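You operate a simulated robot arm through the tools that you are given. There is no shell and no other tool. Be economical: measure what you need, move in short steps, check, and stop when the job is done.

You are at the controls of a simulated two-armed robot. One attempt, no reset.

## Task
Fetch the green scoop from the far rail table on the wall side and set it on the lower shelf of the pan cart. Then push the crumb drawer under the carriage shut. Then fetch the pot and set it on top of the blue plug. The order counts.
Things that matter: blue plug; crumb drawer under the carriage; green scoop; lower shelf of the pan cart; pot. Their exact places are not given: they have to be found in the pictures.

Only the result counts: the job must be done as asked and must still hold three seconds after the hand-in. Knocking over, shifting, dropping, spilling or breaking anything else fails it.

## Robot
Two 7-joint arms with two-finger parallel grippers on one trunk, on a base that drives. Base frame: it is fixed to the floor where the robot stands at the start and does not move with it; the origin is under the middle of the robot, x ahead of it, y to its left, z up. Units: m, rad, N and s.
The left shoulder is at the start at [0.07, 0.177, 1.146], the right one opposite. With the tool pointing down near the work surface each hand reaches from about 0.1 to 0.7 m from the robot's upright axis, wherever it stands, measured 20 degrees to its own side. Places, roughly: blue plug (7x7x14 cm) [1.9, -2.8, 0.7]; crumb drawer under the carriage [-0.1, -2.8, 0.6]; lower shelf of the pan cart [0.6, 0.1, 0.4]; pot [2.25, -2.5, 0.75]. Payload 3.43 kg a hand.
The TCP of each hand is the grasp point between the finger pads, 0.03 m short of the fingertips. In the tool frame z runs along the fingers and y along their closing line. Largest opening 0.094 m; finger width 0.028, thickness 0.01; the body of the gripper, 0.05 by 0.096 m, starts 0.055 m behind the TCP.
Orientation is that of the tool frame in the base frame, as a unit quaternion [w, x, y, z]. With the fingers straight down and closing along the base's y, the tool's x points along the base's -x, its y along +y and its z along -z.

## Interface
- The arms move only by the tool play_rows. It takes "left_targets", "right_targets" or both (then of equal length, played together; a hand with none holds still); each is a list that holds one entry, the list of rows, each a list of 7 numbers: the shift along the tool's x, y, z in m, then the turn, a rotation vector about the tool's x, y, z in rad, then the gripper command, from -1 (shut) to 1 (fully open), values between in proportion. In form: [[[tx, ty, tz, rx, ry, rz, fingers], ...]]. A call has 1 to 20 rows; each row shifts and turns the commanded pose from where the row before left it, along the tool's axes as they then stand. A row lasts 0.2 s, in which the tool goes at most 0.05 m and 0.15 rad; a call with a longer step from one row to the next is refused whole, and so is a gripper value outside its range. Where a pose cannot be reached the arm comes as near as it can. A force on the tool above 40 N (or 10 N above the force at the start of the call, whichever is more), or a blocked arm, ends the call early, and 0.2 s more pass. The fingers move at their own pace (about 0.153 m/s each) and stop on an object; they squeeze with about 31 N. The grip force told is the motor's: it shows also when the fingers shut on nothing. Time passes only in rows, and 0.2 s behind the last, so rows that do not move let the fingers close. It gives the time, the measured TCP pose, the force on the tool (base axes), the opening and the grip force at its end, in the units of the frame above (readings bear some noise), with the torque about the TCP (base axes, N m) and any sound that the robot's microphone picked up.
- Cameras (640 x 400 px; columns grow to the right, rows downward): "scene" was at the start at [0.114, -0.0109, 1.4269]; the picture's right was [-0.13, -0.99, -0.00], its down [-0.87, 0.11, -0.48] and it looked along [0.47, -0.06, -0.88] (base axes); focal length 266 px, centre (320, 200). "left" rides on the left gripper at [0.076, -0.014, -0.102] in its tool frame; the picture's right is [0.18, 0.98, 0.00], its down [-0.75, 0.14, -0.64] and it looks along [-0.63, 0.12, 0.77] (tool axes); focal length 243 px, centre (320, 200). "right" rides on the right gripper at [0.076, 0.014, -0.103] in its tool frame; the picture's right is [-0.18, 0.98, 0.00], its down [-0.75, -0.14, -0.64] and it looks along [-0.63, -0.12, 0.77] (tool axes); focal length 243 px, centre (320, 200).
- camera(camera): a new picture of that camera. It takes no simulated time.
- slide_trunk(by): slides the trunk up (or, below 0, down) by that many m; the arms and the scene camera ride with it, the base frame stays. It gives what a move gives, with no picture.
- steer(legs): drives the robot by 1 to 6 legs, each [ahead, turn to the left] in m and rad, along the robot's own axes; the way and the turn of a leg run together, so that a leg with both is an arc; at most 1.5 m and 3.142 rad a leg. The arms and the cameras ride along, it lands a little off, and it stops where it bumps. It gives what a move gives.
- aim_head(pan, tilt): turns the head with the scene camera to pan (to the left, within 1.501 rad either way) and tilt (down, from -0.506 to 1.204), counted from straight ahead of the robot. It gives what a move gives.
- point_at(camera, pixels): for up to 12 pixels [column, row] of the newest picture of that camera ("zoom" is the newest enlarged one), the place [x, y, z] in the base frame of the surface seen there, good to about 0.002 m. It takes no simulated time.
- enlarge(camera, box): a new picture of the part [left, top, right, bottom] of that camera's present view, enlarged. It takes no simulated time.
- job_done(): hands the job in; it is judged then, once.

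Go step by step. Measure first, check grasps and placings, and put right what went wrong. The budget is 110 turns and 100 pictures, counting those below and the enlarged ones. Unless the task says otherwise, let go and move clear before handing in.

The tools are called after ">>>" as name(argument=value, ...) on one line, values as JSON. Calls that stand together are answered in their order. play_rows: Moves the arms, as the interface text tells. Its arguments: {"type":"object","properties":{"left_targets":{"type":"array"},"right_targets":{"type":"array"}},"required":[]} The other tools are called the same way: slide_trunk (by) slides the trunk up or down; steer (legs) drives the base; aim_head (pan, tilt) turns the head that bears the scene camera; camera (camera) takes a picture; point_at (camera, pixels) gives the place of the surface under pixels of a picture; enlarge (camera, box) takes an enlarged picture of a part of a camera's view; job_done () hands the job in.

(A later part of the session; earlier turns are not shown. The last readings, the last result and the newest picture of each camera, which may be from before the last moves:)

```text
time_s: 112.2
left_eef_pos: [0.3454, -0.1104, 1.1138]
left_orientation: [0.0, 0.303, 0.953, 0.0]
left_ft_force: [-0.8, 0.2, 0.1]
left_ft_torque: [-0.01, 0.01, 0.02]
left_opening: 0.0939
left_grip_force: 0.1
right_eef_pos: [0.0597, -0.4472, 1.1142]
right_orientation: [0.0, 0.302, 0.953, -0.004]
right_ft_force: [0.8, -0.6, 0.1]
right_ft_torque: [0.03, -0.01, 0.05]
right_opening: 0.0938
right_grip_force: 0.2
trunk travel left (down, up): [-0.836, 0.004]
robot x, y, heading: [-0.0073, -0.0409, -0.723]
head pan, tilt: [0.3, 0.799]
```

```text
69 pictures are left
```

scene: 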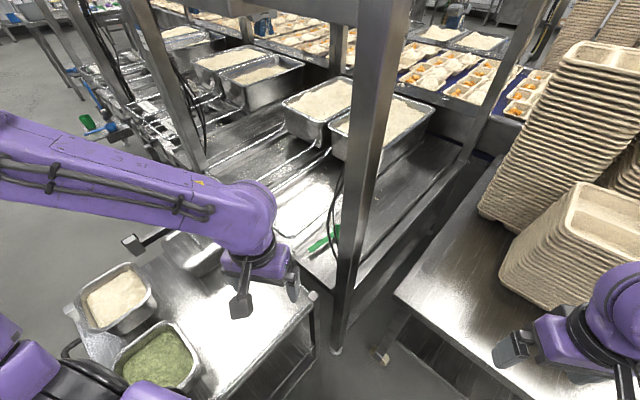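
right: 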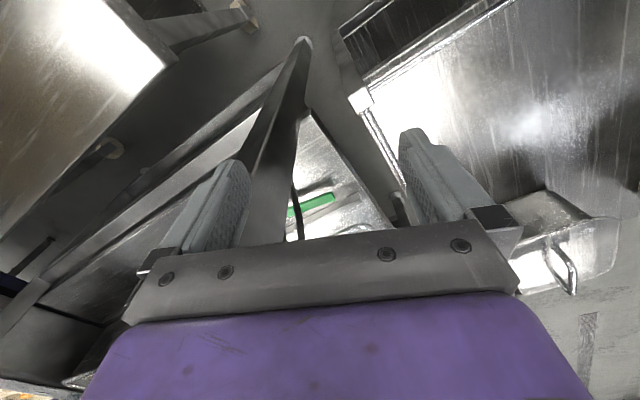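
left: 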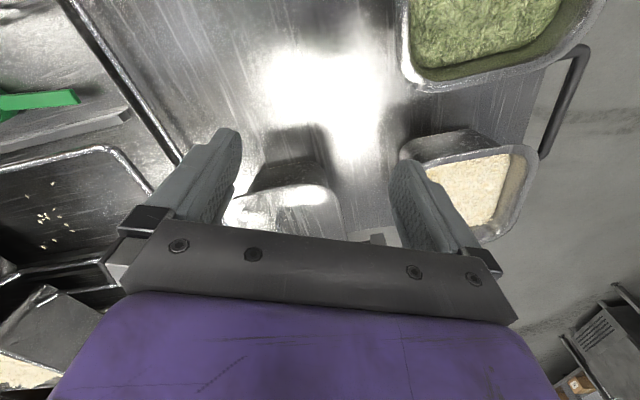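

Scoop seen at about (322,238). I move 6 cm closer and measure the scoop.

>>> steer(legs=[[0.07, 0]])

>>> enlarge(camera="scene", box=[240, 180, 400, 280])

```text
time_s: 113.2
left_eef_pos: [0.3934, -0.153, 1.1145]
left_orientation: [0.004, 0.303, 0.953, -0.001]
left_ft_force: [-0.5, 1.0, 0.9]
left_ft_torque: [-0.06, -0.03, 0.03]
left_opening: 0.0939
left_grip_force: 0.2
right_eef_pos: [0.1078, -0.4907, 1.1161]
right_orientation: [0.004, 0.303, 0.953, -0.004]
right_ft_force: [-0.5, 1.2, 0.6]
right_ft_torque: [-0.04, -0.02, 0.02]
right_opening: 0.094
right_grip_force: 0.1
trunk travel left (down, up): [-0.836, 0.004]
robot x, y, heading: [0.0426, -0.0885, -0.724]
head pan, tilt: [0.3, 0.799]
```

```text
4.00 times, centred on (320, 230) of scene
```

zoom: 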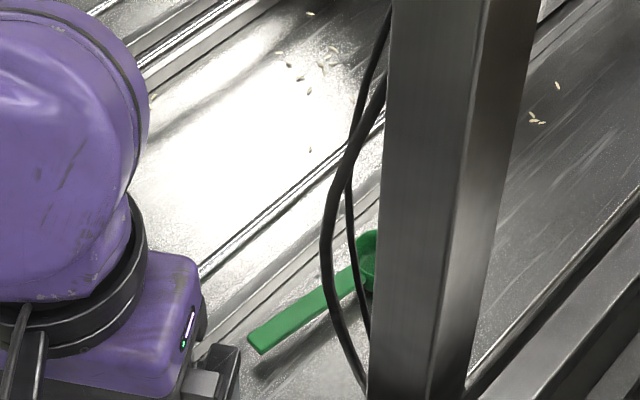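

>>> point_at(camera="zoom", pixels=[[255, 345], [262, 332], [270, 345], [300, 315], [318, 302], [350, 280], [366, 242], [250, 375], [335, 300], [345, 200], [400, 350], [200, 300]])

```text
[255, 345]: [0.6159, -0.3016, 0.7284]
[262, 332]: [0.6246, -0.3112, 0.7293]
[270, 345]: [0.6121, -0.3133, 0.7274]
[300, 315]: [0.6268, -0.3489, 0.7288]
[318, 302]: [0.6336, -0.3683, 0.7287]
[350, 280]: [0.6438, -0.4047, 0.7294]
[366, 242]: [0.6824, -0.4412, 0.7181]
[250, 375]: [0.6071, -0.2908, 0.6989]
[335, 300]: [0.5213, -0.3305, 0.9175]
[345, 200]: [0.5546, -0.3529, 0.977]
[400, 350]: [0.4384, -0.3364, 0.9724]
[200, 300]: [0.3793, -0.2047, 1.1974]
```

Handle runs from (0.617,-0.305) to (0.644,-0.405), top z 0.729; the cable hangs at about (0.52,-0.33). I move the left hand in front of the handle end and turn it square to the handle (0.584 rad).

>>> play_rows(left_targets=[[[-0.036, 0.017, 0, 0, 0, 0, 1], [-0.036, 0.017, 0, 0, 0, 0, 1], [-0.036, 0.017, 0, 0, 0, 0, 1], [-0.036, 0.017, 0, 0, 0, 0, 1], [-0.036, 0.016, 0, 0, 0, 0, 1], [-0.034, 0.016, 0, 0, 0, 0, 1], [0, 0, 0, 0, 0, 0.146, 0], [0, 0, 0, 0, 0, 0.146, 0], [0, 0, 0, 0, 0, 0.146, 0], [0, 0, 0, 0, 0, 0.146, 0], [0, 0, 0.04, 0, 0, 0, 0], [0, 0, 0.04, 0, 0, 0, 0], [0, 0, 0.04, 0, 0, 0, 0], [0, 0, 0.04, 0, 0, 0, 0]]])

>>> camera(camera="left")

>>> camera(camera="scene")

```text
time_s: 116.2
left_eef_pos: [0.6309, -0.1998, 0.9523]
left_orientation: [0.0, 0.564, 0.826, 0.0]
left_ft_force: [1.0, -1.1, 0.0]
left_ft_torque: [-0.01, 0.03, 0.02]
left_opening: 0.0467
left_grip_force: 0.1
right_eef_pos: [0.1148, -0.495, 1.112]
right_orientation: [0.0, 0.302, 0.953, -0.004]
right_ft_force: [-0.2, -0.5, 0.2]
right_ft_torque: [-0.01, 0.02, 0.0]
right_opening: 0.0937
right_grip_force: 0.2
trunk travel left (down, up): [-0.836, 0.004]
robot x, y, heading: [0.0442, -0.0884, -0.723]
head pan, tilt: [0.3, 0.799]
```

```text
67 pictures are left
```

left: 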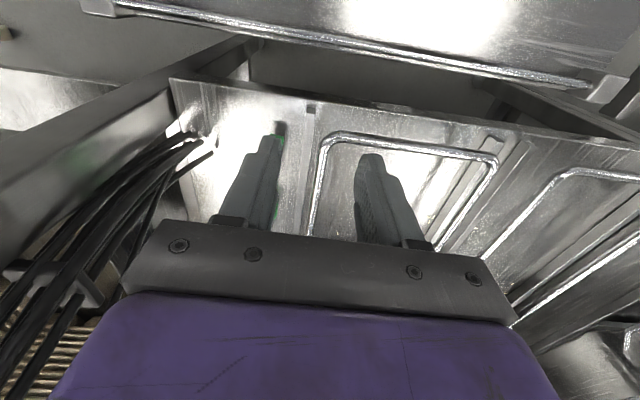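

```text
66 pictures are left
```

scene: 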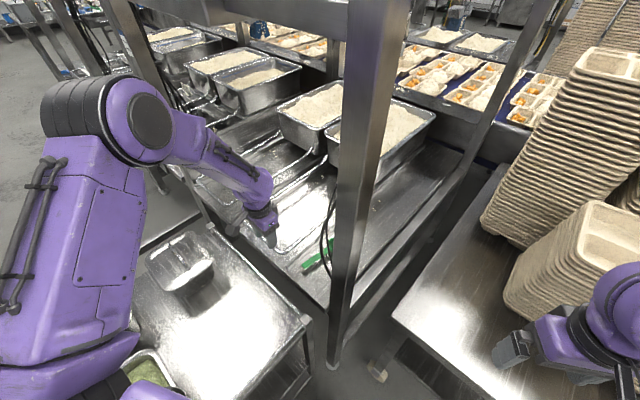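

The hand is short of the handle and 0.11 rad off. I correct, going to over the handle end at z≈0.82, then check.

>>> play_rows(left_targets=[[[0, 0, 0.04, 0, 0, 0.11, 0], [0, 0, 0.04, 0, 0, 0, 0], [-0.03, -0.01, 0.02, 0, 0, 0, 0], [-0.03, -0.01, 0.02, 0, 0, 0, 0], [-0.03, -0.011, 0, 0, 0, 0, 0], [-0.028, -0.01, 0, 0, 0, 0, 0], [0, 0, 0, 0, 0, 0, 0]]])

>>> camera(camera="left")

>>> enlarge(camera="scene", box=[220, 160, 380, 300])

```text
time_s: 117.8
left_eef_pos: [0.6221, -0.3228, 0.8345]
left_orientation: [0.0, 0.609, 0.793, 0.0]
left_ft_force: [0.2, -0.8, 0.2]
left_ft_torque: [0.02, 0.01, 0.0]
left_opening: 0.0471
left_grip_force: 0.0
right_eef_pos: [0.1133, -0.4949, 1.1149]
right_orientation: [0.002, 0.303, 0.953, -0.004]
right_ft_force: [1.3, 0.5, -0.2]
right_ft_torque: [-0.02, -0.01, 0.02]
right_opening: 0.0938
right_grip_force: 0.0
trunk travel left (down, up): [-0.836, 0.004]
robot x, y, heading: [0.0443, -0.0904, -0.719]
head pan, tilt: [0.3, 0.799]
```

```text
65 pictures are left
```

left: 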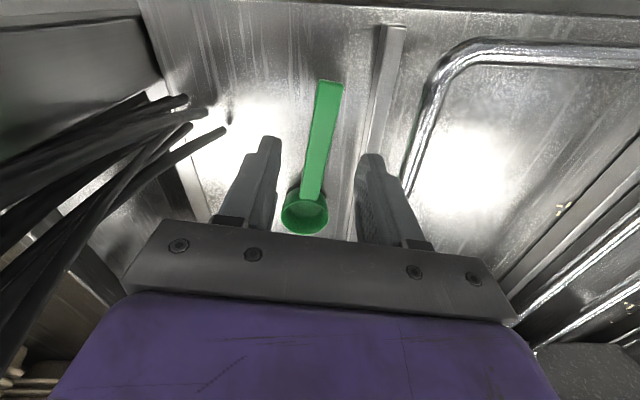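

```text
2.86 times, centred on (300, 230) of scene
```

zoom: 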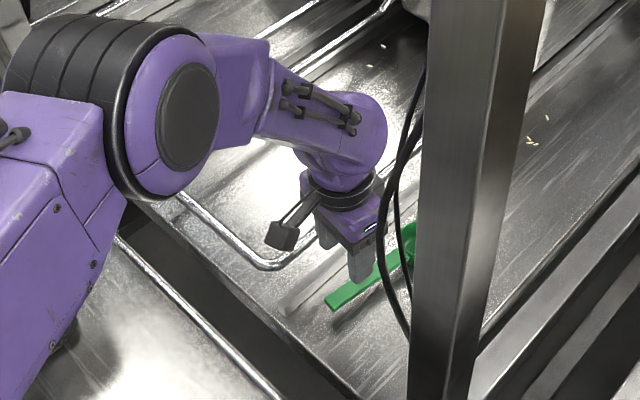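

The handle lies between the fingers; a guide bar runs beside it at (385,110). I measure it before descending.

>>> point_at(camera="left", pixels=[[390, 60], [378, 130], [367, 120], [398, 120], [355, 100], [322, 110], [318, 150], [335, 110], [340, 150], [303, 215], [300, 110]])

```text
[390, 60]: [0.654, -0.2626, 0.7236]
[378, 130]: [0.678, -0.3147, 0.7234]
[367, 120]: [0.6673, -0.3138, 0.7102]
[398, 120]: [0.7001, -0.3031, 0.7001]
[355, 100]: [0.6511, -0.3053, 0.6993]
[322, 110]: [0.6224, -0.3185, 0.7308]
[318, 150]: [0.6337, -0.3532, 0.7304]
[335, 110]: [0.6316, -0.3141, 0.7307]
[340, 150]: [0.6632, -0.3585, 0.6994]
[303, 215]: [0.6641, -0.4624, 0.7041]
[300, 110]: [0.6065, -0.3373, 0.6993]
```

The bar edge is 4.2 cm from the handle line; with a 4 cm opening the fingers clear it. I descend to z≈0.735 and close.

>>> play_rows(left_targets=[[[0, 0, 0, 0, 0, 0, -0.15], [0, 0, 0.03, 0, 0, 0, -0.15], [0, 0, 0.03, 0, 0, 0, -0.15], [0, 0, 0.02, 0, 0, 0, -0.15], [0, 0, 0.02, 0, 0, 0, -0.15], [0, 0, 0, 0, 0, 0, -1], [0, 0, 0, 0, 0, 0, -1], [0, 0, 0, 0, 0, 0, -1]]])

>>> camera(camera="left")

```text
time_s: 119.7
left_eef_pos: [0.6222, -0.3224, 0.7341]
left_orientation: [-0.001, 0.608, 0.794, 0.001]
left_ft_force: [0.6, -0.4, -0.5]
left_ft_torque: [0.05, 0.02, -0.03]
left_opening: 0.0211
left_grip_force: 31.3
right_eef_pos: [0.1128, -0.4937, 1.113]
right_orientation: [0.0, 0.302, 0.953, -0.003]
right_ft_force: [-0.2, 0.3, 0.2]
right_ft_torque: [-0.03, 0.02, 0.02]
right_opening: 0.0939
right_grip_force: 0.2
trunk travel left (down, up): [-0.836, 0.004]
robot x, y, heading: [0.0407, -0.0896, -0.719]
head pan, tilt: [0.3, 0.799]
```

```text
63 pictures are left
```

left: 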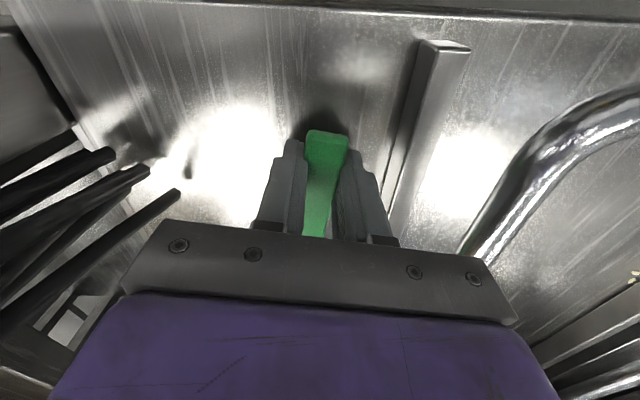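

Gripped (opening 21 mm, 31 N). I lift and withdraw over the cart, clear of post and cable.

>>> play_rows(left_targets=[[[0, 0, -0.03, 0, 0, 0, -1], [0, 0, -0.04, 0, 0, 0, -1], [0, 0, -0.04, 0, 0, 0, -1], [0, 0, -0.04, 0, 0, 0, -1], [0, 0, -0.04, 0, 0, 0, -1], [0, 0, -0.04, 0, 0, 0, -1], [0.04, 0, -0.01, 0, 0, 0, -1], [0.04, 0, -0.01, 0, 0, 0, -1], [0.04, 0, -0.01, 0, 0, 0, -1], [0.04, 0, -0.01, 0, 0, 0, -1], [0.04, 0, 0, 0, 0, 0, -1], [0.04, 0, 0, 0, 0, 0, -1], [0.02, -0.036, 0, 0, 0, 0, -1], [0.02, -0.036, 0, 0, 0, 0, -1], [0.02, -0.036, 0, 0, 0, 0, -1], [0.02, -0.036, 0, 0, 0, 0, -1], [0, 0, 0, 0, 0, 0, -1]]])

>>> camera(camera="scene")

```text
time_s: 123.2
left_eef_pos: [0.4555, -0.0864, 0.9829]
left_orientation: [0.001, 0.609, 0.793, 0.0]
left_ft_force: [-0.2, 1.0, -0.9]
left_ft_torque: [0.05, 0.0, -0.02]
left_opening: 0.0209
left_grip_force: 31.3
left hand out of reach, approached as far as the arm can: row 15, 16
right_eef_pos: [0.112, -0.4948, 1.1143]
right_orientation: [0.001, 0.302, 0.953, -0.004]
right_ft_force: [0.4, 0.0, -0.4]
right_ft_torque: [0.01, 0.0, 0.03]
right_opening: 0.0943
right_grip_force: 0.0
trunk travel left (down, up): [-0.836, 0.004]
robot x, y, heading: [0.0453, -0.0926, -0.715]
head pan, tilt: [0.3, 0.799]
```

```text
62 pictures are left
```

scene: 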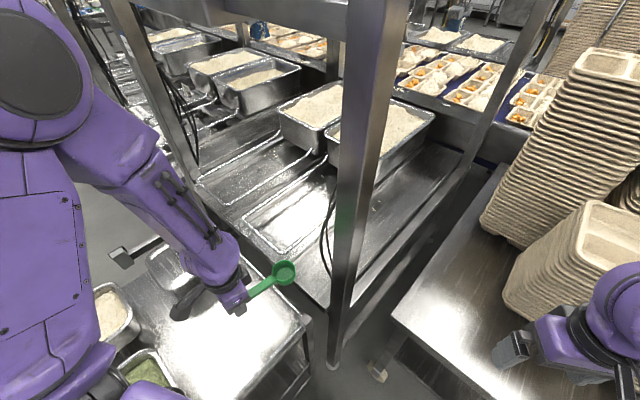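

The scoop is held cleanly at (275,275). I raise the right hand out of the way, back off and take a stance facing the cart's near edge.

>>> play_rows(right_targets=[[[0, 0, -0.04, 0, 0, 0, 1], [0, 0, -0.04, 0, 0, 0, 1], [0, 0, -0.04, 0, 0, 0, 1], [0, 0, -0.04, 0, 0, 0, 1], [0, 0, -0.04, 0, 0, 0, 1]]])

>>> steer(legs=[[-0.5, 0], [0, -0.5], [0.35, 0], [0, 1.3]])

>>> aim_head(pan=0.15, tilt=0.85)

>>> camera(camera="scene")

```text
time_s: 124.5
left_eef_pos: [0.4571, -0.086, 0.9837]
left_orientation: [0.0, 0.609, 0.793, 0.001]
left_ft_force: [-0.9, 0.5, -0.3]
left_ft_torque: [0.01, -0.01, -0.02]
left_opening: 0.0209
left_grip_force: 30.8
right_eef_pos: [0.1143, -0.4905, 1.3171]
right_orientation: [0.0, 0.302, 0.953, -0.003]
right_ft_force: [-0.3, 0.9, -0.6]
right_ft_torque: [0.0, -0.01, 0.02]
right_opening: 0.0939
right_grip_force: 0.1
trunk travel left (down, up): [-0.836, 0.004]
robot x, y, heading: [0.043, -0.0879, -0.721]
head pan, tilt: [0.3, 0.799]
```

```text
time_s: 133.9
left_eef_pos: [0.0744, 0.209, 0.9826]
left_orientation: [-0.001, 0.249, 0.968, 0.0]
left_ft_force: [0.5, 0.2, -0.1]
left_ft_torque: [0.01, 0.04, 0.01]
left_opening: 0.021
left_grip_force: 30.4
right_eef_pos: [0.1293, -0.3182, 1.317]
right_orientation: [0.002, -0.095, 0.995, -0.003]
right_ft_force: [0.3, 0.7, -0.3]
right_ft_torque: [0.02, 0.01, 0.01]
right_opening: 0.0942
right_grip_force: 0.0
trunk travel left (down, up): [-0.836, 0.004]
robot x, y, heading: [-0.2093, -0.0857, 0.082]
head pan, tilt: [0.3, 0.799]
```

```text
time_s: 134.6
left_eef_pos: [0.0751, 0.2089, 0.983]
left_orientation: [0.0, 0.249, 0.968, -0.001]
left_ft_force: [-0.8, 0.5, -0.6]
left_ft_torque: [0.05, 0.05, -0.07]
left_opening: 0.0212
left_grip_force: 30.9
right_eef_pos: [0.1296, -0.3189, 1.3173]
right_orientation: [0.001, -0.094, 0.996, -0.002]
right_ft_force: [-0.2, -0.6, -0.5]
right_ft_torque: [0.02, 0.01, 0.0]
right_opening: 0.094
right_grip_force: 0.1
trunk travel left (down, up): [-0.836, 0.004]
robot x, y, heading: [-0.2079, -0.0877, 0.085]
head pan, tilt: [0.15, 0.85]
```

```text
61 pictures are left
```

scene: 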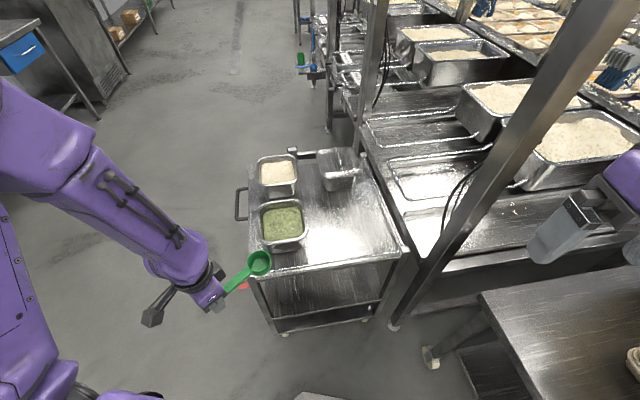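

The scoop is ahead-left. I shift the hand right to in front of the cart's open side and turn it so the handle lies along the cart edge.

>>> play_rows(left_targets=[[[-0.024, -0.043, 0, 0, 0, 0, -1], [-0.024, -0.043, 0, 0, 0, 0, -1], [-0.024, -0.043, 0, 0, 0, 0, -1], [-0.024, -0.043, 0, 0, 0, 0, -1], [-0.024, -0.043, 0, 0, 0, 0, -1], [0, 0, 0, 0, 0, 0.13, -1], [0, 0, 0, 0, 0, 0.13, -1], [0, 0, 0, 0, 0, 0.13, -1], [0, 0, 0, 0, 0, 0.13, -1], [0, 0, 0, 0, 0, 0.13, -1]]])

>>> slide_trunk(by=-0.45)

>>> camera(camera="scene")

```text
time_s: 136.8
left_eef_pos: [0.0843, -0.0389, 0.9852]
left_orientation: [0.005, 0.544, 0.839, -0.002]
left_ft_force: [0.0, 0.5, -0.3]
left_ft_torque: [0.04, 0.03, 0.0]
left_opening: 0.0211
left_grip_force: 31.6
left hand out of reach, approached as far as the arm can: row 1
right_eef_pos: [0.1288, -0.3189, 1.3152]
right_orientation: [0.001, -0.095, 0.995, -0.002]
right_ft_force: [0.0, 0.0, 0.5]
right_ft_torque: [-0.02, -0.02, 0.0]
right_opening: 0.0941
right_grip_force: 0.0
trunk travel left (down, up): [-0.836, 0.004]
robot x, y, heading: [-0.2101, -0.0864, 0.084]
head pan, tilt: [0.15, 0.85]
```

```text
refused: -0.45 is not a number from -0.4 to 0.4
```

```text
60 pictures are left
```

scene: 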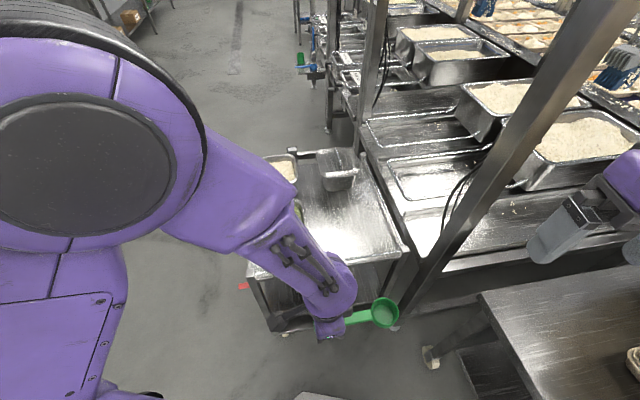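

The scoop points along the cart edge now. I lower the trunk in two steps.

>>> slide_trunk(by=-0.25)

>>> slide_trunk(by=-0.2)

>>> camera(camera="scene")

```text
time_s: 139.4
left_eef_pos: [0.0816, -0.0387, 0.7341]
left_orientation: [0.004, 0.542, 0.84, -0.005]
left_ft_force: [-0.9, 0.1, -0.1]
left_ft_torque: [0.06, 0.03, -0.02]
left_opening: 0.0211
left_grip_force: 31.1
right_eef_pos: [0.1303, -0.3181, 1.0657]
right_orientation: [0.003, -0.095, 0.995, -0.002]
right_ft_force: [0.7, 0.0, -0.1]
right_ft_torque: [-0.04, 0.01, 0.04]
right_opening: 0.0939
right_grip_force: 0.0
trunk travel left (down, up): [-0.586, 0.254]
robot x, y, heading: [-0.2087, -0.0911, 0.081]
head pan, tilt: [0.15, 0.85]
```

```text
time_s: 141.5
left_eef_pos: [0.0818, -0.0393, 0.5348]
left_orientation: [0.003, 0.543, 0.84, -0.004]
left_ft_force: [0.4, 0.0, 0.5]
left_ft_torque: [0.03, 0.02, 0.01]
left_opening: 0.0207
left_grip_force: 31.4
right_eef_pos: [0.1292, -0.3192, 0.8664]
right_orientation: [0.003, -0.095, 0.995, -0.002]
right_ft_force: [0.4, -0.5, -0.2]
right_ft_torque: [0.0, 0.02, -0.02]
right_opening: 0.094
right_grip_force: 0.0
trunk travel left (down, up): [-0.386, 0.454]
robot x, y, heading: [-0.2082, -0.0865, 0.084]
head pan, tilt: [0.15, 0.85]
```

```text
59 pictures are left
```

scene: 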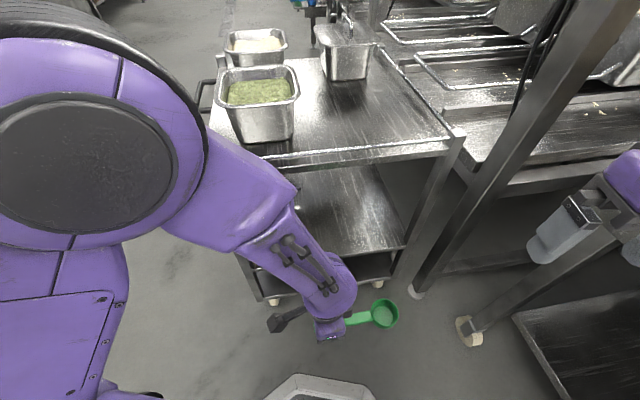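

The shelf at (340,210) looks empty. I tilt the tool 0.65 rad towards the cart and approach to the shelf mouth.

>>> play_rows(left_targets=[[[0, 0, 0, -0.13, 0, 0, -1], [0, 0, 0, -0.13, 0, 0, -1], [0, 0, 0, -0.13, 0, 0, -1], [0, 0, 0, -0.13, 0, 0, -1], [0, 0, 0, -0.13, 0, 0, -1], [0, 0.0318, 0.0242, 0, 0, 0, -1], [0, 0.0318, 0.0242, 0, 0, 0, -1], [0, 0.0318, 0.0242, 0, 0, 0, -1], [0, 0, 0, 0, 0, 0, -1]]])

>>> camera(camera="scene")

>>> camera(camera="left")

```text
time_s: 143.5
left_eef_pos: [0.2026, 0.0095, 0.5521]
left_orientation: [0.196, 0.485, 0.818, 0.241]
left_ft_force: [0.1, -0.2, -0.1]
left_ft_torque: [0.03, 0.01, -0.01]
left_opening: 0.0212
left_grip_force: 31.0
right_eef_pos: [0.1285, -0.3192, 0.8663]
right_orientation: [0.004, -0.096, 0.995, -0.002]
right_ft_force: [-0.6, -0.9, 0.1]
right_ft_torque: [0.02, -0.03, -0.05]
right_opening: 0.0941
right_grip_force: 0.0
trunk travel left (down, up): [-0.386, 0.454]
robot x, y, heading: [-0.2099, -0.0896, 0.086]
head pan, tilt: [0.15, 0.85]
```

```text
58 pictures are left
```

scene: 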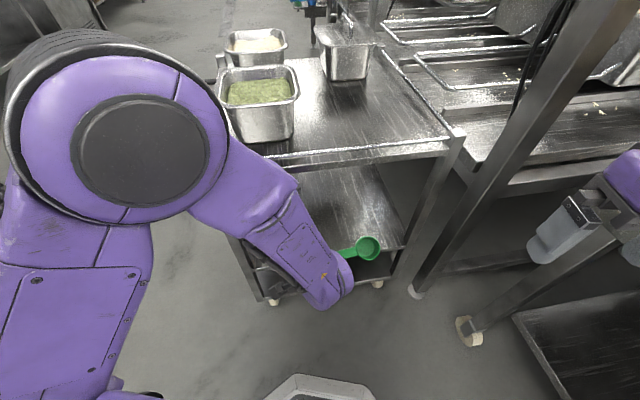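

```text
57 pictures are left
```

left: 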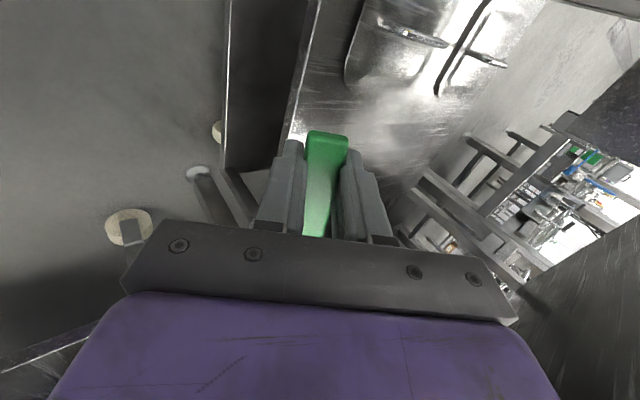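

The wrist view shows lids with handles on the shelf at (400,60) and (490,50). I measure them, and the elbow clearance.

>>> point_at(camera="left", pixels=[[350, 70], [400, 30], [440, 60], [440, 90], [360, 100], [450, 130], [490, 60], [300, 100]])

>>> point_at(camera="scene", pixels=[[140, 130], [220, 140], [250, 220], [290, 190], [300, 160], [270, 140], [366, 248], [330, 200]])

```text
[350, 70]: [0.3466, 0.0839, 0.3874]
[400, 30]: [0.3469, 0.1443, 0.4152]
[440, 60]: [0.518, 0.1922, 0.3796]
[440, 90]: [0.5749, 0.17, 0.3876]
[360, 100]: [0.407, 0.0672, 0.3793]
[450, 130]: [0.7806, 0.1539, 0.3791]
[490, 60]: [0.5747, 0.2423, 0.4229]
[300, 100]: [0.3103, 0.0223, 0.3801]
```

```text
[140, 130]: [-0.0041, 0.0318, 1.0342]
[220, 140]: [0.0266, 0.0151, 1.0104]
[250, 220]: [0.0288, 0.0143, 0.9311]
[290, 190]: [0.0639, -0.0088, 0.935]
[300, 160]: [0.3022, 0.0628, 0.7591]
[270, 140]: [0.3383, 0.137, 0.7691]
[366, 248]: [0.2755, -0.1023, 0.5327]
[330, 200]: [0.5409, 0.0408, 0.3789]
```

Lids occupy y≥0.07 near x≈0.35; I go in at about (0.385, 0.01) with the bowl towards -y, and lower to z≈0.44.

>>> play_rows(left_targets=[[[-0.0148, 0.0266, 0.0202, 0, 0, 0, -1], [-0.0148, 0.0266, 0.0202, 0, 0, 0, -1], [-0.0148, 0.0266, 0.0202, 0, 0, 0, -1], [-0.0148, 0.0266, 0.0202, 0, 0, 0, -1], [-0.0148, 0.0266, 0.0202, 0, 0, 0, -1], [0, -0.0151, 0.0199, 0, 0, 0, -1], [0, -0.0151, 0.0199, 0, 0, 0, -1], [0, -0.0151, 0.0199, 0, 0, 0, -1], [0, -0.0151, 0.0199, 0, 0, 0, -1], [0, 0, 0, 0, 0, 0, -1]]])

>>> camera(camera="scene")

>>> camera(camera="left")

```text
time_s: 145.7
left_eef_pos: [0.3735, 0.0122, 0.4327]
left_orientation: [0.173, 0.517, 0.795, 0.268]
left_ft_force: [0.2, 0.3, -1.1]
left_ft_torque: [0.07, 0.04, 0.0]
left_opening: 0.0209
left_grip_force: 30.3
right_eef_pos: [0.1299, -0.318, 0.8653]
right_orientation: [0.002, -0.094, 0.996, -0.003]
right_ft_force: [1.3, -0.8, 0.5]
right_ft_torque: [0.0, 0.0, 0.0]
right_opening: 0.0941
right_grip_force: 0.0
trunk travel left (down, up): [-0.386, 0.454]
robot x, y, heading: [-0.2041, -0.0892, 0.083]
head pan, tilt: [0.15, 0.85]
```

```text
56 pictures are left
```

scene: 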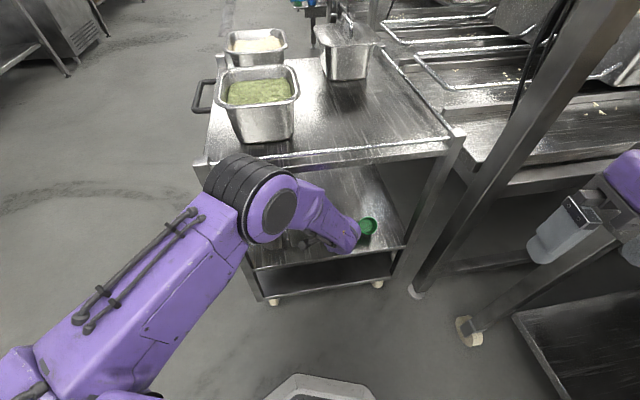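

```text
55 pictures are left
```

left: 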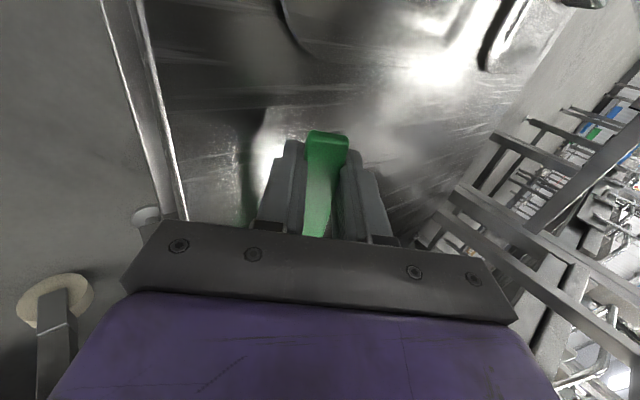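

The scoop is inside over the shelf at (366,228). I measure the bowl's height above the shelf and the elbow clearance.

>>> enlarge(camera="scene", box=[300, 180, 460, 280])

>>> point_at(camera="zoom", pixels=[[270, 170], [290, 165], [260, 195], [285, 205], [300, 230], [380, 300]])

>>> point_at(camera="scene", pixels=[[270, 210], [230, 170], [300, 190]])

```text
4.00 times, centred on (380, 230) of scene
```

zoom: 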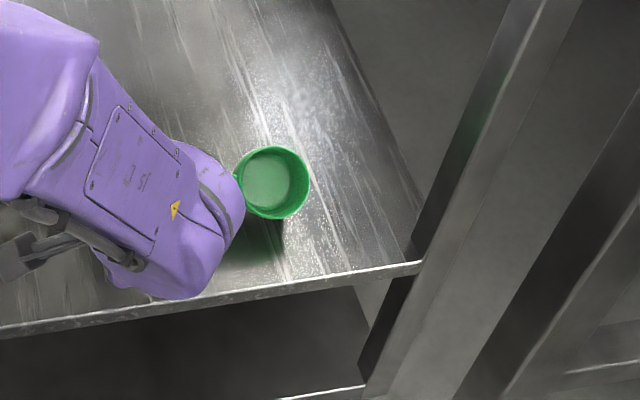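

```text
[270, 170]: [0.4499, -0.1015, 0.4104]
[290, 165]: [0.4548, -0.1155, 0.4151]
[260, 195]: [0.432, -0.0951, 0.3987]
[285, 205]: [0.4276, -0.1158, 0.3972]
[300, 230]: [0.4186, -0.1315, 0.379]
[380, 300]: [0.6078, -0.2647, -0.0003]
```

```text
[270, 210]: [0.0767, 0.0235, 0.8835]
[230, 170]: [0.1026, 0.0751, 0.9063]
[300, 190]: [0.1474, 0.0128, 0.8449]
```

The bowl is about 1.5 cm over the shelf. I lower 1 cm, open, and check.

>>> play_rows(left_targets=[[[0, -0.006, 0.008, 0, 0, 0, -1], [0, -0.002, 0.003, 0, 0, 0, -1], [0, 0, 0, 0, 0, 0, -0.5], [0, 0, 0, 0, 0, 0, -0.1], [0, 0, 0, 0, 0, 0, -0.1], [0, 0, -0.01, 0, 0, 0, -0.1], [0, 0, -0.02, 0, 0, 0, -0.1], [0, 0, -0.03, 0, 0, 0, -0.1]]])

>>> camera(camera="left")

>>> enlarge(camera="scene", box=[300, 180, 460, 280])

```text
time_s: 147.5
left_eef_pos: [0.341, -0.0045, 0.4671]
left_orientation: [0.174, 0.518, 0.794, 0.268]
left_ft_force: [0.3, -0.2, 0.5]
left_ft_torque: [0.03, -0.01, 0.01]
left_opening: 0.0422
left_grip_force: 0.0
right_eef_pos: [0.1281, -0.3196, 0.8662]
right_orientation: [0.003, -0.095, 0.996, -0.002]
right_ft_force: [0.4, 0.2, -0.1]
right_ft_torque: [-0.01, -0.01, -0.01]
right_opening: 0.0942
right_grip_force: 0.1
trunk travel left (down, up): [-0.386, 0.454]
robot x, y, heading: [-0.2088, -0.0897, 0.083]
head pan, tilt: [0.15, 0.85]
```

```text
53 pictures are left
```

left: 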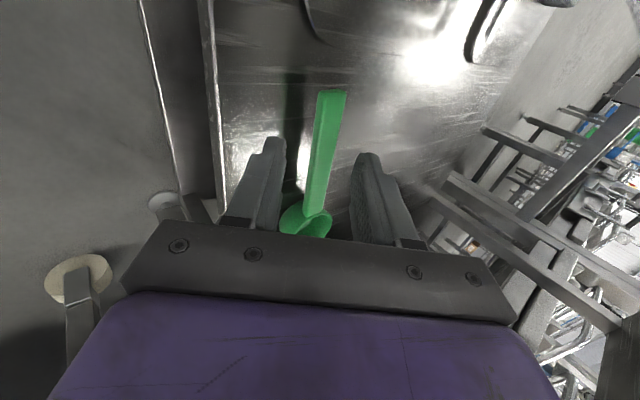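

```text
4.00 times, centred on (380, 230) of scene
```

zoom: 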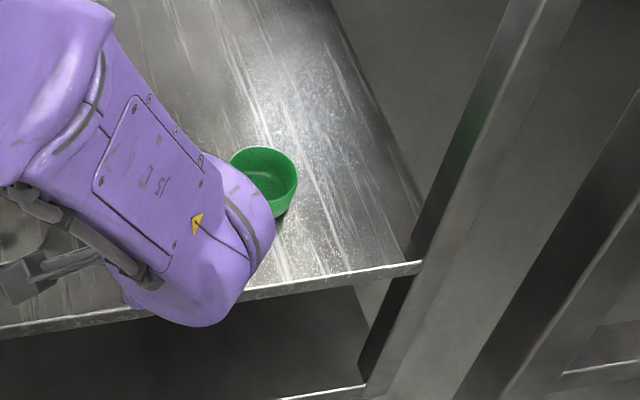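

The scoop lies on the shelf, free. I withdraw, straighten the tool and raise the trunk.

>>> play_rows(left_targets=[[[0, 0, -0.03, 0, 0, 0, -0.1], [0, -0.0318, -0.0242, 0, 0, 0, 0], [0, -0.0318, -0.0242, 0, 0, 0, 0], [0, -0.0318, -0.0242, 0, 0, 0, 0], [0, -0.0318, -0.0242, 0, 0, 0, 0], [0, -0.0318, -0.0242, 0, 0, 0, 0], [0, 0, 0, 0.13, 0, 0, 0], [0, 0, 0, 0.13, 0, 0, 0], [0, 0, 0, 0.13, 0, 0, 0], [0, 0, 0, 0.13, 0, 0, 0], [0, 0, 0, 0.13, 0, 0, 0]]])

>>> camera(camera="scene")

>>> point_at(camera="scene", pixels=[[365, 225], [350, 225], [340, 222]])

>>> slide_trunk(by=0.4)

```text
time_s: 149.9
left_eef_pos: [0.1401, -0.093, 0.4898]
left_orientation: [-0.001, 0.545, 0.838, -0.001]
left_ft_force: [0.0, -0.8, 1.0]
left_ft_torque: [0.02, 0.0, 0.02]
left_opening: 0.0471
left_grip_force: 0.0
right_eef_pos: [0.1308, -0.3186, 0.8665]
right_orientation: [0.001, -0.095, 0.996, -0.003]
right_ft_force: [-0.4, -0.5, -0.2]
right_ft_torque: [0.0, 0.0, 0.04]
right_opening: 0.0942
right_grip_force: 0.0
trunk travel left (down, up): [-0.386, 0.454]
robot x, y, heading: [-0.2102, -0.0868, 0.08]
head pan, tilt: [0.15, 0.85]
```

```text
51 pictures are left
```

scene: 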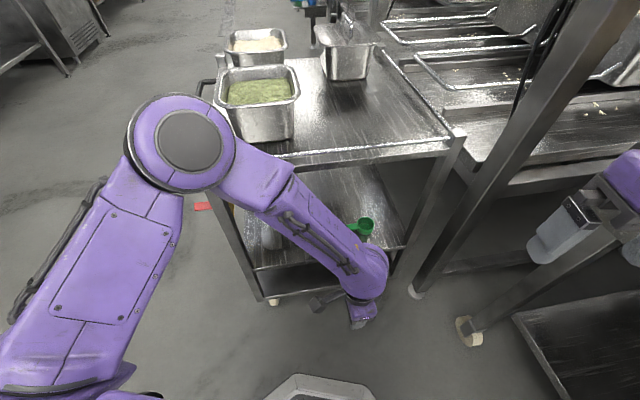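

```text
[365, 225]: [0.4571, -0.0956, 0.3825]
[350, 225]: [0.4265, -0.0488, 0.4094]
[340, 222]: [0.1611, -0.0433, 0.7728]
```

```text
time_s: 153.8
left_eef_pos: [0.14, -0.0919, 0.8896]
left_orientation: [-0.001, 0.545, 0.838, 0.0]
left_ft_force: [-0.5, 0.5, -0.4]
left_ft_torque: [0.0, 0.04, -0.04]
left_opening: 0.0468
left_grip_force: 0.2
right_eef_pos: [0.1285, -0.3181, 1.2669]
right_orientation: [0.001, -0.095, 0.996, -0.002]
right_ft_force: [0.2, -0.6, 1.1]
right_ft_torque: [-0.02, 0.0, 0.03]
right_opening: 0.0939
right_grip_force: 0.1
trunk travel left (down, up): [-0.786, 0.054]
robot x, y, heading: [-0.2076, -0.089, 0.08]
head pan, tilt: [0.15, 0.85]
```

The scoop rests on the lower shelf (z≈0.38–0.41). Now the crumb drawer: I back off, turn right and go towards the conveyor's blue section.

>>> steer(legs=[[-0.4, 0], [0, -1.65], [0.8, 0]])

>>> aim_head(pan=0.0, tilt=0.4)

>>> camera(camera="scene")

>>> aim_head(pan=0.6, tilt=0.4)

>>> camera(camera="scene")

```text
time_s: 162.9
left_eef_pos: [-0.592, -1.001, 0.8896]
left_orientation: [0.001, 0.975, 0.22, 0.0]
left_ft_force: [0.2, 0.4, -0.2]
left_ft_torque: [-0.03, -0.01, 0.01]
left_opening: 0.0472
left_grip_force: 0.0
right_eef_pos: [-0.8169, -0.9955, 1.2676]
right_orientation: [-0.003, 0.624, 0.781, -0.006]
right_ft_force: [1.3, 0.4, 0.6]
right_ft_torque: [-0.05, 0.0, 0.04]
right_opening: 0.094
right_grip_force: 0.0
trunk travel left (down, up): [-0.786, 0.054]
robot x, y, heading: [-0.6202, -0.6563, -1.342]
head pan, tilt: [0.15, 0.85]
stopped in leg 3: the robot was blocked; the commanded pose is now the measured one
```

```text
time_s: 163.8
left_eef_pos: [-0.5946, -1.0023, 0.8907]
left_orientation: [-0.001, 0.975, 0.221, 0.001]
left_ft_force: [-0.3, 0.5, 1.1]
left_ft_torque: [-0.02, -0.01, -0.02]
left_opening: 0.0465
left_grip_force: 0.0
right_eef_pos: [-0.8213, -0.9972, 1.2675]
right_orientation: [-0.001, 0.624, 0.781, -0.006]
right_ft_force: [-0.6, 0.1, 0.5]
right_ft_torque: [-0.02, -0.04, -0.01]
right_opening: 0.0941
right_grip_force: 0.1
trunk travel left (down, up): [-0.786, 0.054]
robot x, y, heading: [-0.6256, -0.6587, -1.344]
head pan, tilt: [0.0, 0.4]
```

```text
50 pictures are left
```

scene: 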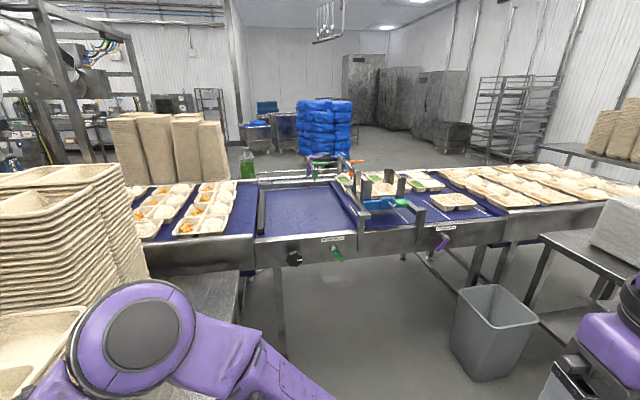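

```text
time_s: 164.8
left_eef_pos: [-0.5945, -1.0028, 0.8901]
left_orientation: [0.0, 0.976, 0.22, 0.0]
left_ft_force: [-0.8, -0.5, -0.7]
left_ft_torque: [0.01, 0.04, 0.03]
left_opening: 0.0473
left_grip_force: 0.0
right_eef_pos: [-0.8216, -0.9978, 1.2672]
right_orientation: [-0.002, 0.624, 0.781, -0.005]
right_ft_force: [-0.7, -0.1, 0.1]
right_ft_torque: [-0.01, 0.04, 0.0]
right_opening: 0.094
right_grip_force: 0.0
trunk travel left (down, up): [-0.786, 0.054]
robot x, y, heading: [-0.6225, -0.6558, -1.343]
head pan, tilt: [0.6, 0.4]
```

```text
49 pictures are left
```

scene: 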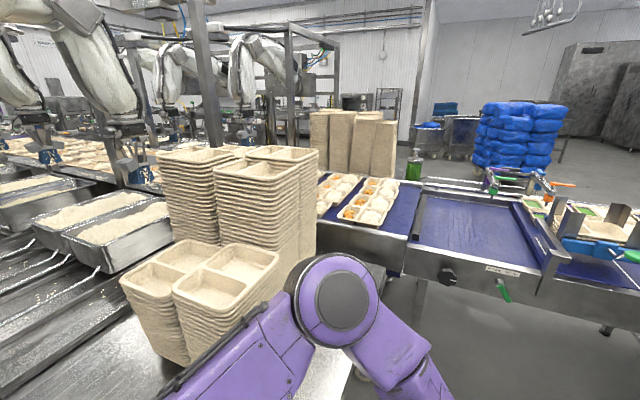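

I was blocked at (-0.62,-0.66); perhaps the left elbow near the tray stack. I measure the elbow, stacks, and the conveyor.

>>> point_at(camera="scene", pixels=[[330, 290], [285, 330], [262, 290], [345, 375], [300, 230], [380, 240], [470, 225], [450, 275], [415, 195], [560, 260], [550, 190], [300, 390]])

>>> aim_head(pan=0.7, tilt=1.1)

>>> camera(camera="scene")

```text
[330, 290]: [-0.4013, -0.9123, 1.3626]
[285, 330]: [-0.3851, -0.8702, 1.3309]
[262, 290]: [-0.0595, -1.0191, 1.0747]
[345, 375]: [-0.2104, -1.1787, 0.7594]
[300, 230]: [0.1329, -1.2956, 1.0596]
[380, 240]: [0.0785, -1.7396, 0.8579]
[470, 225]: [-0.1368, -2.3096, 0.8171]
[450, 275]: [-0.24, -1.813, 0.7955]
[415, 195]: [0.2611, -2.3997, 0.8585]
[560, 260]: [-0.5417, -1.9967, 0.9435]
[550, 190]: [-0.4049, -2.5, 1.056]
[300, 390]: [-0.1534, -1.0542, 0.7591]
```

```text
time_s: 165.9
left_eef_pos: [-0.5947, -1.0017, 0.8903]
left_orientation: [0.0, 0.975, 0.22, -0.001]
left_ft_force: [-0.9, 0.5, -0.2]
left_ft_torque: [0.03, 0.0, 0.03]
left_opening: 0.047
left_grip_force: 0.0
right_eef_pos: [-0.8191, -0.9979, 1.2665]
right_orientation: [-0.002, 0.624, 0.781, -0.006]
right_ft_force: [-0.2, -0.5, 0.8]
right_ft_torque: [-0.04, 0.0, 0.0]
right_opening: 0.094
right_grip_force: 0.0
trunk travel left (down, up): [-0.786, 0.054]
robot x, y, heading: [-0.6214, -0.655, -1.348]
head pan, tilt: [0.7, 1.1]
```

```text
48 pictures are left
```

scene: 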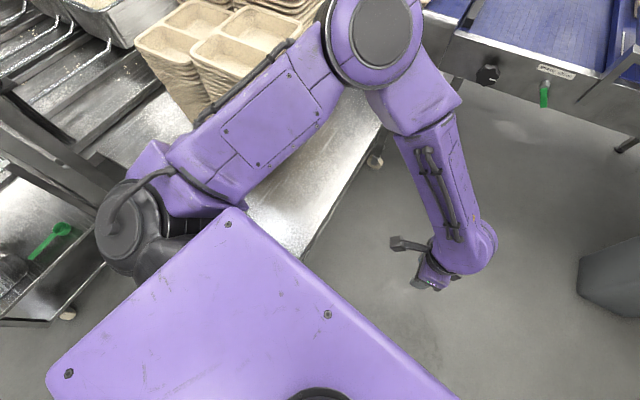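

The elbow is clear; the base itself sits by the tray table. The conveyor runs at about 24° and the drawer must be on its far side, so I look for a way round both ends.

>>> aim_head(pan=-0.9, tilt=0.25)

>>> camera(camera="scene")

>>> point_at(camera="scene", pixels=[[20, 200], [100, 200], [200, 180], [300, 180], [400, 200], [500, 220], [300, 300], [450, 300], [600, 300]])

```text
time_s: 167.6
left_eef_pos: [-0.5948, -1.003, 0.8895]
left_orientation: [0.0, 0.975, 0.22, 0.0]
left_ft_force: [-0.2, 0.3, -0.7]
left_ft_torque: [-0.02, -0.01, 0.0]
left_opening: 0.047
left_grip_force: 0.0
right_eef_pos: [-0.8189, -0.9982, 1.2662]
right_orientation: [-0.003, 0.625, 0.781, -0.007]
right_ft_force: [0.1, 0.4, 0.4]
right_ft_torque: [0.03, -0.02, -0.01]
right_opening: 0.094
right_grip_force: 0.1
trunk travel left (down, up): [-0.786, 0.054]
robot x, y, heading: [-0.624, -0.6572, -1.347]
head pan, tilt: [-0.901, 0.25]
```

```text
47 pictures are left
```

scene: 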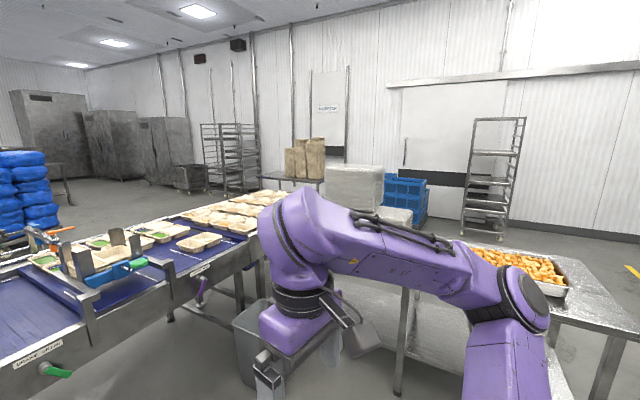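

```text
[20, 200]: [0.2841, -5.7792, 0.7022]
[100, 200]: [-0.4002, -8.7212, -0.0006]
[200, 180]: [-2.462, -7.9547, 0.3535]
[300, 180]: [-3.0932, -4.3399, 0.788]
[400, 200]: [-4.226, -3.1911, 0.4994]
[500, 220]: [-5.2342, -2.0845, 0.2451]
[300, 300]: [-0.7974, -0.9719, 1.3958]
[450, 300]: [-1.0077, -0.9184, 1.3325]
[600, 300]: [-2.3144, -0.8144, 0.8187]
```

The conveyor seems to end near (265,195), with tables beyond. I back off, turn that way and look between the arms.

>>> steer(legs=[[-0.3, 0], [0, -0.95]])

>>> aim_head(pan=0.0, tilt=0.3)

>>> camera(camera="scene")

>>> point_at(camera="scene", pixels=[[130, 250], [200, 220], [250, 200], [290, 190], [320, 220], [320, 300], [380, 200], [420, 250], [480, 200], [540, 250], [200, 330], [250, 150]])

```text
time_s: 172.0
left_eef_pos: [-0.9545, -0.5937, 0.8906]
left_orientation: [0.0, 0.969, -0.248, 0.0]
left_ft_force: [-0.4, -1.4, 0.0]
left_ft_torque: [0.0, 0.0, -0.01]
left_opening: 0.047
left_grip_force: 0.1
right_eef_pos: [-1.0838, -0.4079, 1.2672]
right_orientation: [-0.005, 0.912, 0.411, -0.004]
right_ft_force: [0.3, -0.5, 0.1]
right_ft_torque: [-0.01, -0.01, -0.02]
right_opening: 0.0941
right_grip_force: 0.1
trunk travel left (down, up): [-0.786, 0.054]
robot x, y, heading: [-0.6877, -0.3648, -2.281]
head pan, tilt: [-0.901, 0.25]
```

```text
time_s: 173.2
left_eef_pos: [-0.9548, -0.5932, 0.8896]
left_orientation: [-0.001, 0.969, -0.248, 0.001]
left_ft_force: [-0.2, -1.0, -0.1]
left_ft_torque: [0.0, -0.01, -0.01]
left_opening: 0.0471
left_grip_force: 0.1
right_eef_pos: [-1.0826, -0.4076, 1.2674]
right_orientation: [-0.006, 0.911, 0.411, -0.005]
right_ft_force: [0.8, -0.9, 0.0]
right_ft_torque: [-0.01, 0.0, 0.01]
right_opening: 0.0941
right_grip_force: 0.0
trunk travel left (down, up): [-0.786, 0.054]
robot x, y, heading: [-0.6881, -0.3676, -2.289]
head pan, tilt: [0.0, 0.3]
```

```text
46 pictures are left
```

scene: 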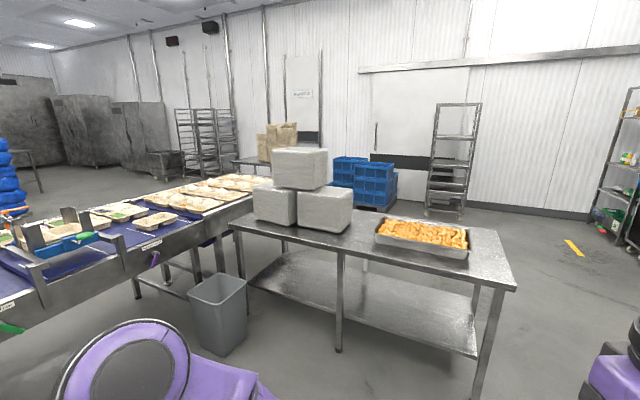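

```text
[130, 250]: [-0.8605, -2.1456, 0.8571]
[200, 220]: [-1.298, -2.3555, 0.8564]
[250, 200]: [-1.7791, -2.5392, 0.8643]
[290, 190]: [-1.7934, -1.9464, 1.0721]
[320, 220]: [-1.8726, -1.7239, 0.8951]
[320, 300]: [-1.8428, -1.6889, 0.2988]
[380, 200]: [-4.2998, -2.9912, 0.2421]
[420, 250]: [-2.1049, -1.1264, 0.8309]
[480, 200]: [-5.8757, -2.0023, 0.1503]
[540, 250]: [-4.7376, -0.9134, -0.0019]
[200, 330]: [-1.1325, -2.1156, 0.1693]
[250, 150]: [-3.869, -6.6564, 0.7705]
```

The grey table ends near (-2.3,-0.7) and the conveyor ends near (-1.9,-2.6). I go round the table's free end and look at the conveyor's end.

>>> steer(legs=[[0, -1.33], [1.45, 0], [0, 1.2], [1.35, 0], [0, 0.84]])

>>> aim_head(pan=0.1, tilt=0.4)

>>> camera(camera="scene")

>>> point_at(camera="scene", pixels=[[50, 150], [100, 200], [150, 250], [200, 200], [250, 180], [250, 250], [320, 150], [320, 220], [400, 200], [450, 200], [550, 200], [320, 300]])

```text
time_s: 195.2
left_eef_pos: [-3.0382, -0.9166, 0.8898]
left_orientation: [0.0, 0.996, 0.084, 0.001]
left_ft_force: [0.1, 0.5, -0.5]
left_ft_torque: [-0.01, -0.03, -0.01]
left_opening: 0.0472
left_grip_force: 0.1
right_eef_pos: [-3.255, -0.8497, 1.2661]
right_orientation: [-0.002, 0.725, 0.689, -0.007]
right_ft_force: [0.6, -0.2, 0.7]
right_ft_torque: [0.01, 0.0, -0.01]
right_opening: 0.0939
right_grip_force: 0.0
trunk travel left (down, up): [-0.786, 0.054]
robot x, y, heading: [-2.9723, -0.5756, -1.62]
head pan, tilt: [0.0, 0.3]
```

```text
time_s: 195.9
left_eef_pos: [-3.0396, -0.9159, 0.8906]
left_orientation: [0.0, 0.996, 0.084, 0.001]
left_ft_force: [0.2, 0.8, -0.1]
left_ft_torque: [-0.03, -0.01, 0.02]
left_opening: 0.0472
left_grip_force: 0.1
right_eef_pos: [-3.2554, -0.8507, 1.2659]
right_orientation: [-0.003, 0.725, 0.689, -0.005]
right_ft_force: [-0.5, 0.1, 0.1]
right_ft_torque: [0.02, 0.03, -0.02]
right_opening: 0.094
right_grip_force: 0.1
trunk travel left (down, up): [-0.786, 0.054]
robot x, y, heading: [-2.9698, -0.5768, -1.622]
head pan, tilt: [0.099, 0.4]
```

```text
45 pictures are left
```

scene: 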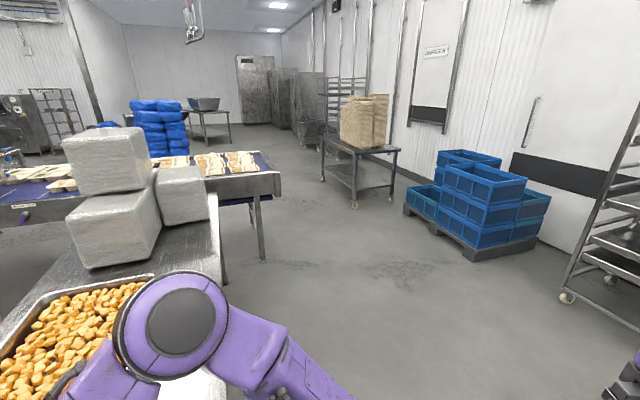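

```text
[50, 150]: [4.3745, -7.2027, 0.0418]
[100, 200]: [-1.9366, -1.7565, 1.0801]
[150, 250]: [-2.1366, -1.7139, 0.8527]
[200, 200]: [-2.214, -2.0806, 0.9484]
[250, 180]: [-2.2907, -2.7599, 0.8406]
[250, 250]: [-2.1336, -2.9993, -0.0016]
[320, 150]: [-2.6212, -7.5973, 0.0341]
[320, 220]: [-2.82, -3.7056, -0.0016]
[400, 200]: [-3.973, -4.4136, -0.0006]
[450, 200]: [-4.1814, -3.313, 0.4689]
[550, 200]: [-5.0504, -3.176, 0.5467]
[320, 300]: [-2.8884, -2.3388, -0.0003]
```

The way past the conveyor's end is open. I drive round to its far side.

>>> steer(legs=[[0, 0.12], [1.35, 0], [1.35, 0], [0, 0.77], [1.1, 0], [0, 1.15]])

>>> aim_head(pan=0.0, tilt=0.35)

>>> camera(camera="scene")

```text
time_s: 198.8
left_eef_pos: [-2.9726, -1.1449, 0.8886]
left_orientation: [-0.002, 0.987, 0.161, 0.0]
left_ft_force: [-0.8, -1.3, -0.7]
left_ft_torque: [0.04, 0.0, -0.03]
left_opening: 0.047
left_grip_force: 0.1
right_eef_pos: [-3.1976, -1.1135, 1.2665]
right_orientation: [-0.006, 0.671, 0.742, -0.005]
right_ft_force: [0.6, 0.3, 0.5]
right_ft_torque: [0.04, -0.01, -0.02]
right_opening: 0.0941
right_grip_force: 0.2
trunk travel left (down, up): [-0.786, 0.054]
robot x, y, heading: [-2.9679, -0.7938, -1.451]
head pan, tilt: [0.099, 0.4]
stopped in leg 2: the robot was blocked; the commanded pose is now the measured one
```

```text
time_s: 199.5
left_eef_pos: [-2.9742, -1.1422, 0.8899]
left_orientation: [0.0, 0.987, 0.161, 0.001]
left_ft_force: [0.7, 0.3, -0.2]
left_ft_torque: [0.02, 0.02, 0.02]
left_opening: 0.0468
left_grip_force: 0.0
right_eef_pos: [-3.1992, -1.1118, 1.2653]
right_orientation: [-0.003, 0.67, 0.742, -0.005]
right_ft_force: [-0.1, -0.9, -0.1]
right_ft_torque: [-0.01, -0.01, 0.01]
right_opening: 0.0939
right_grip_force: 0.0
trunk travel left (down, up): [-0.786, 0.054]
robot x, y, heading: [-2.9672, -0.7931, -1.455]
head pan, tilt: [0.0, 0.351]
```

```text
44 pictures are left
```

scene: 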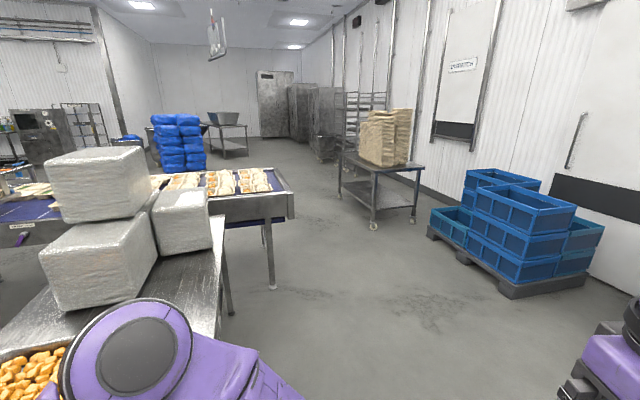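

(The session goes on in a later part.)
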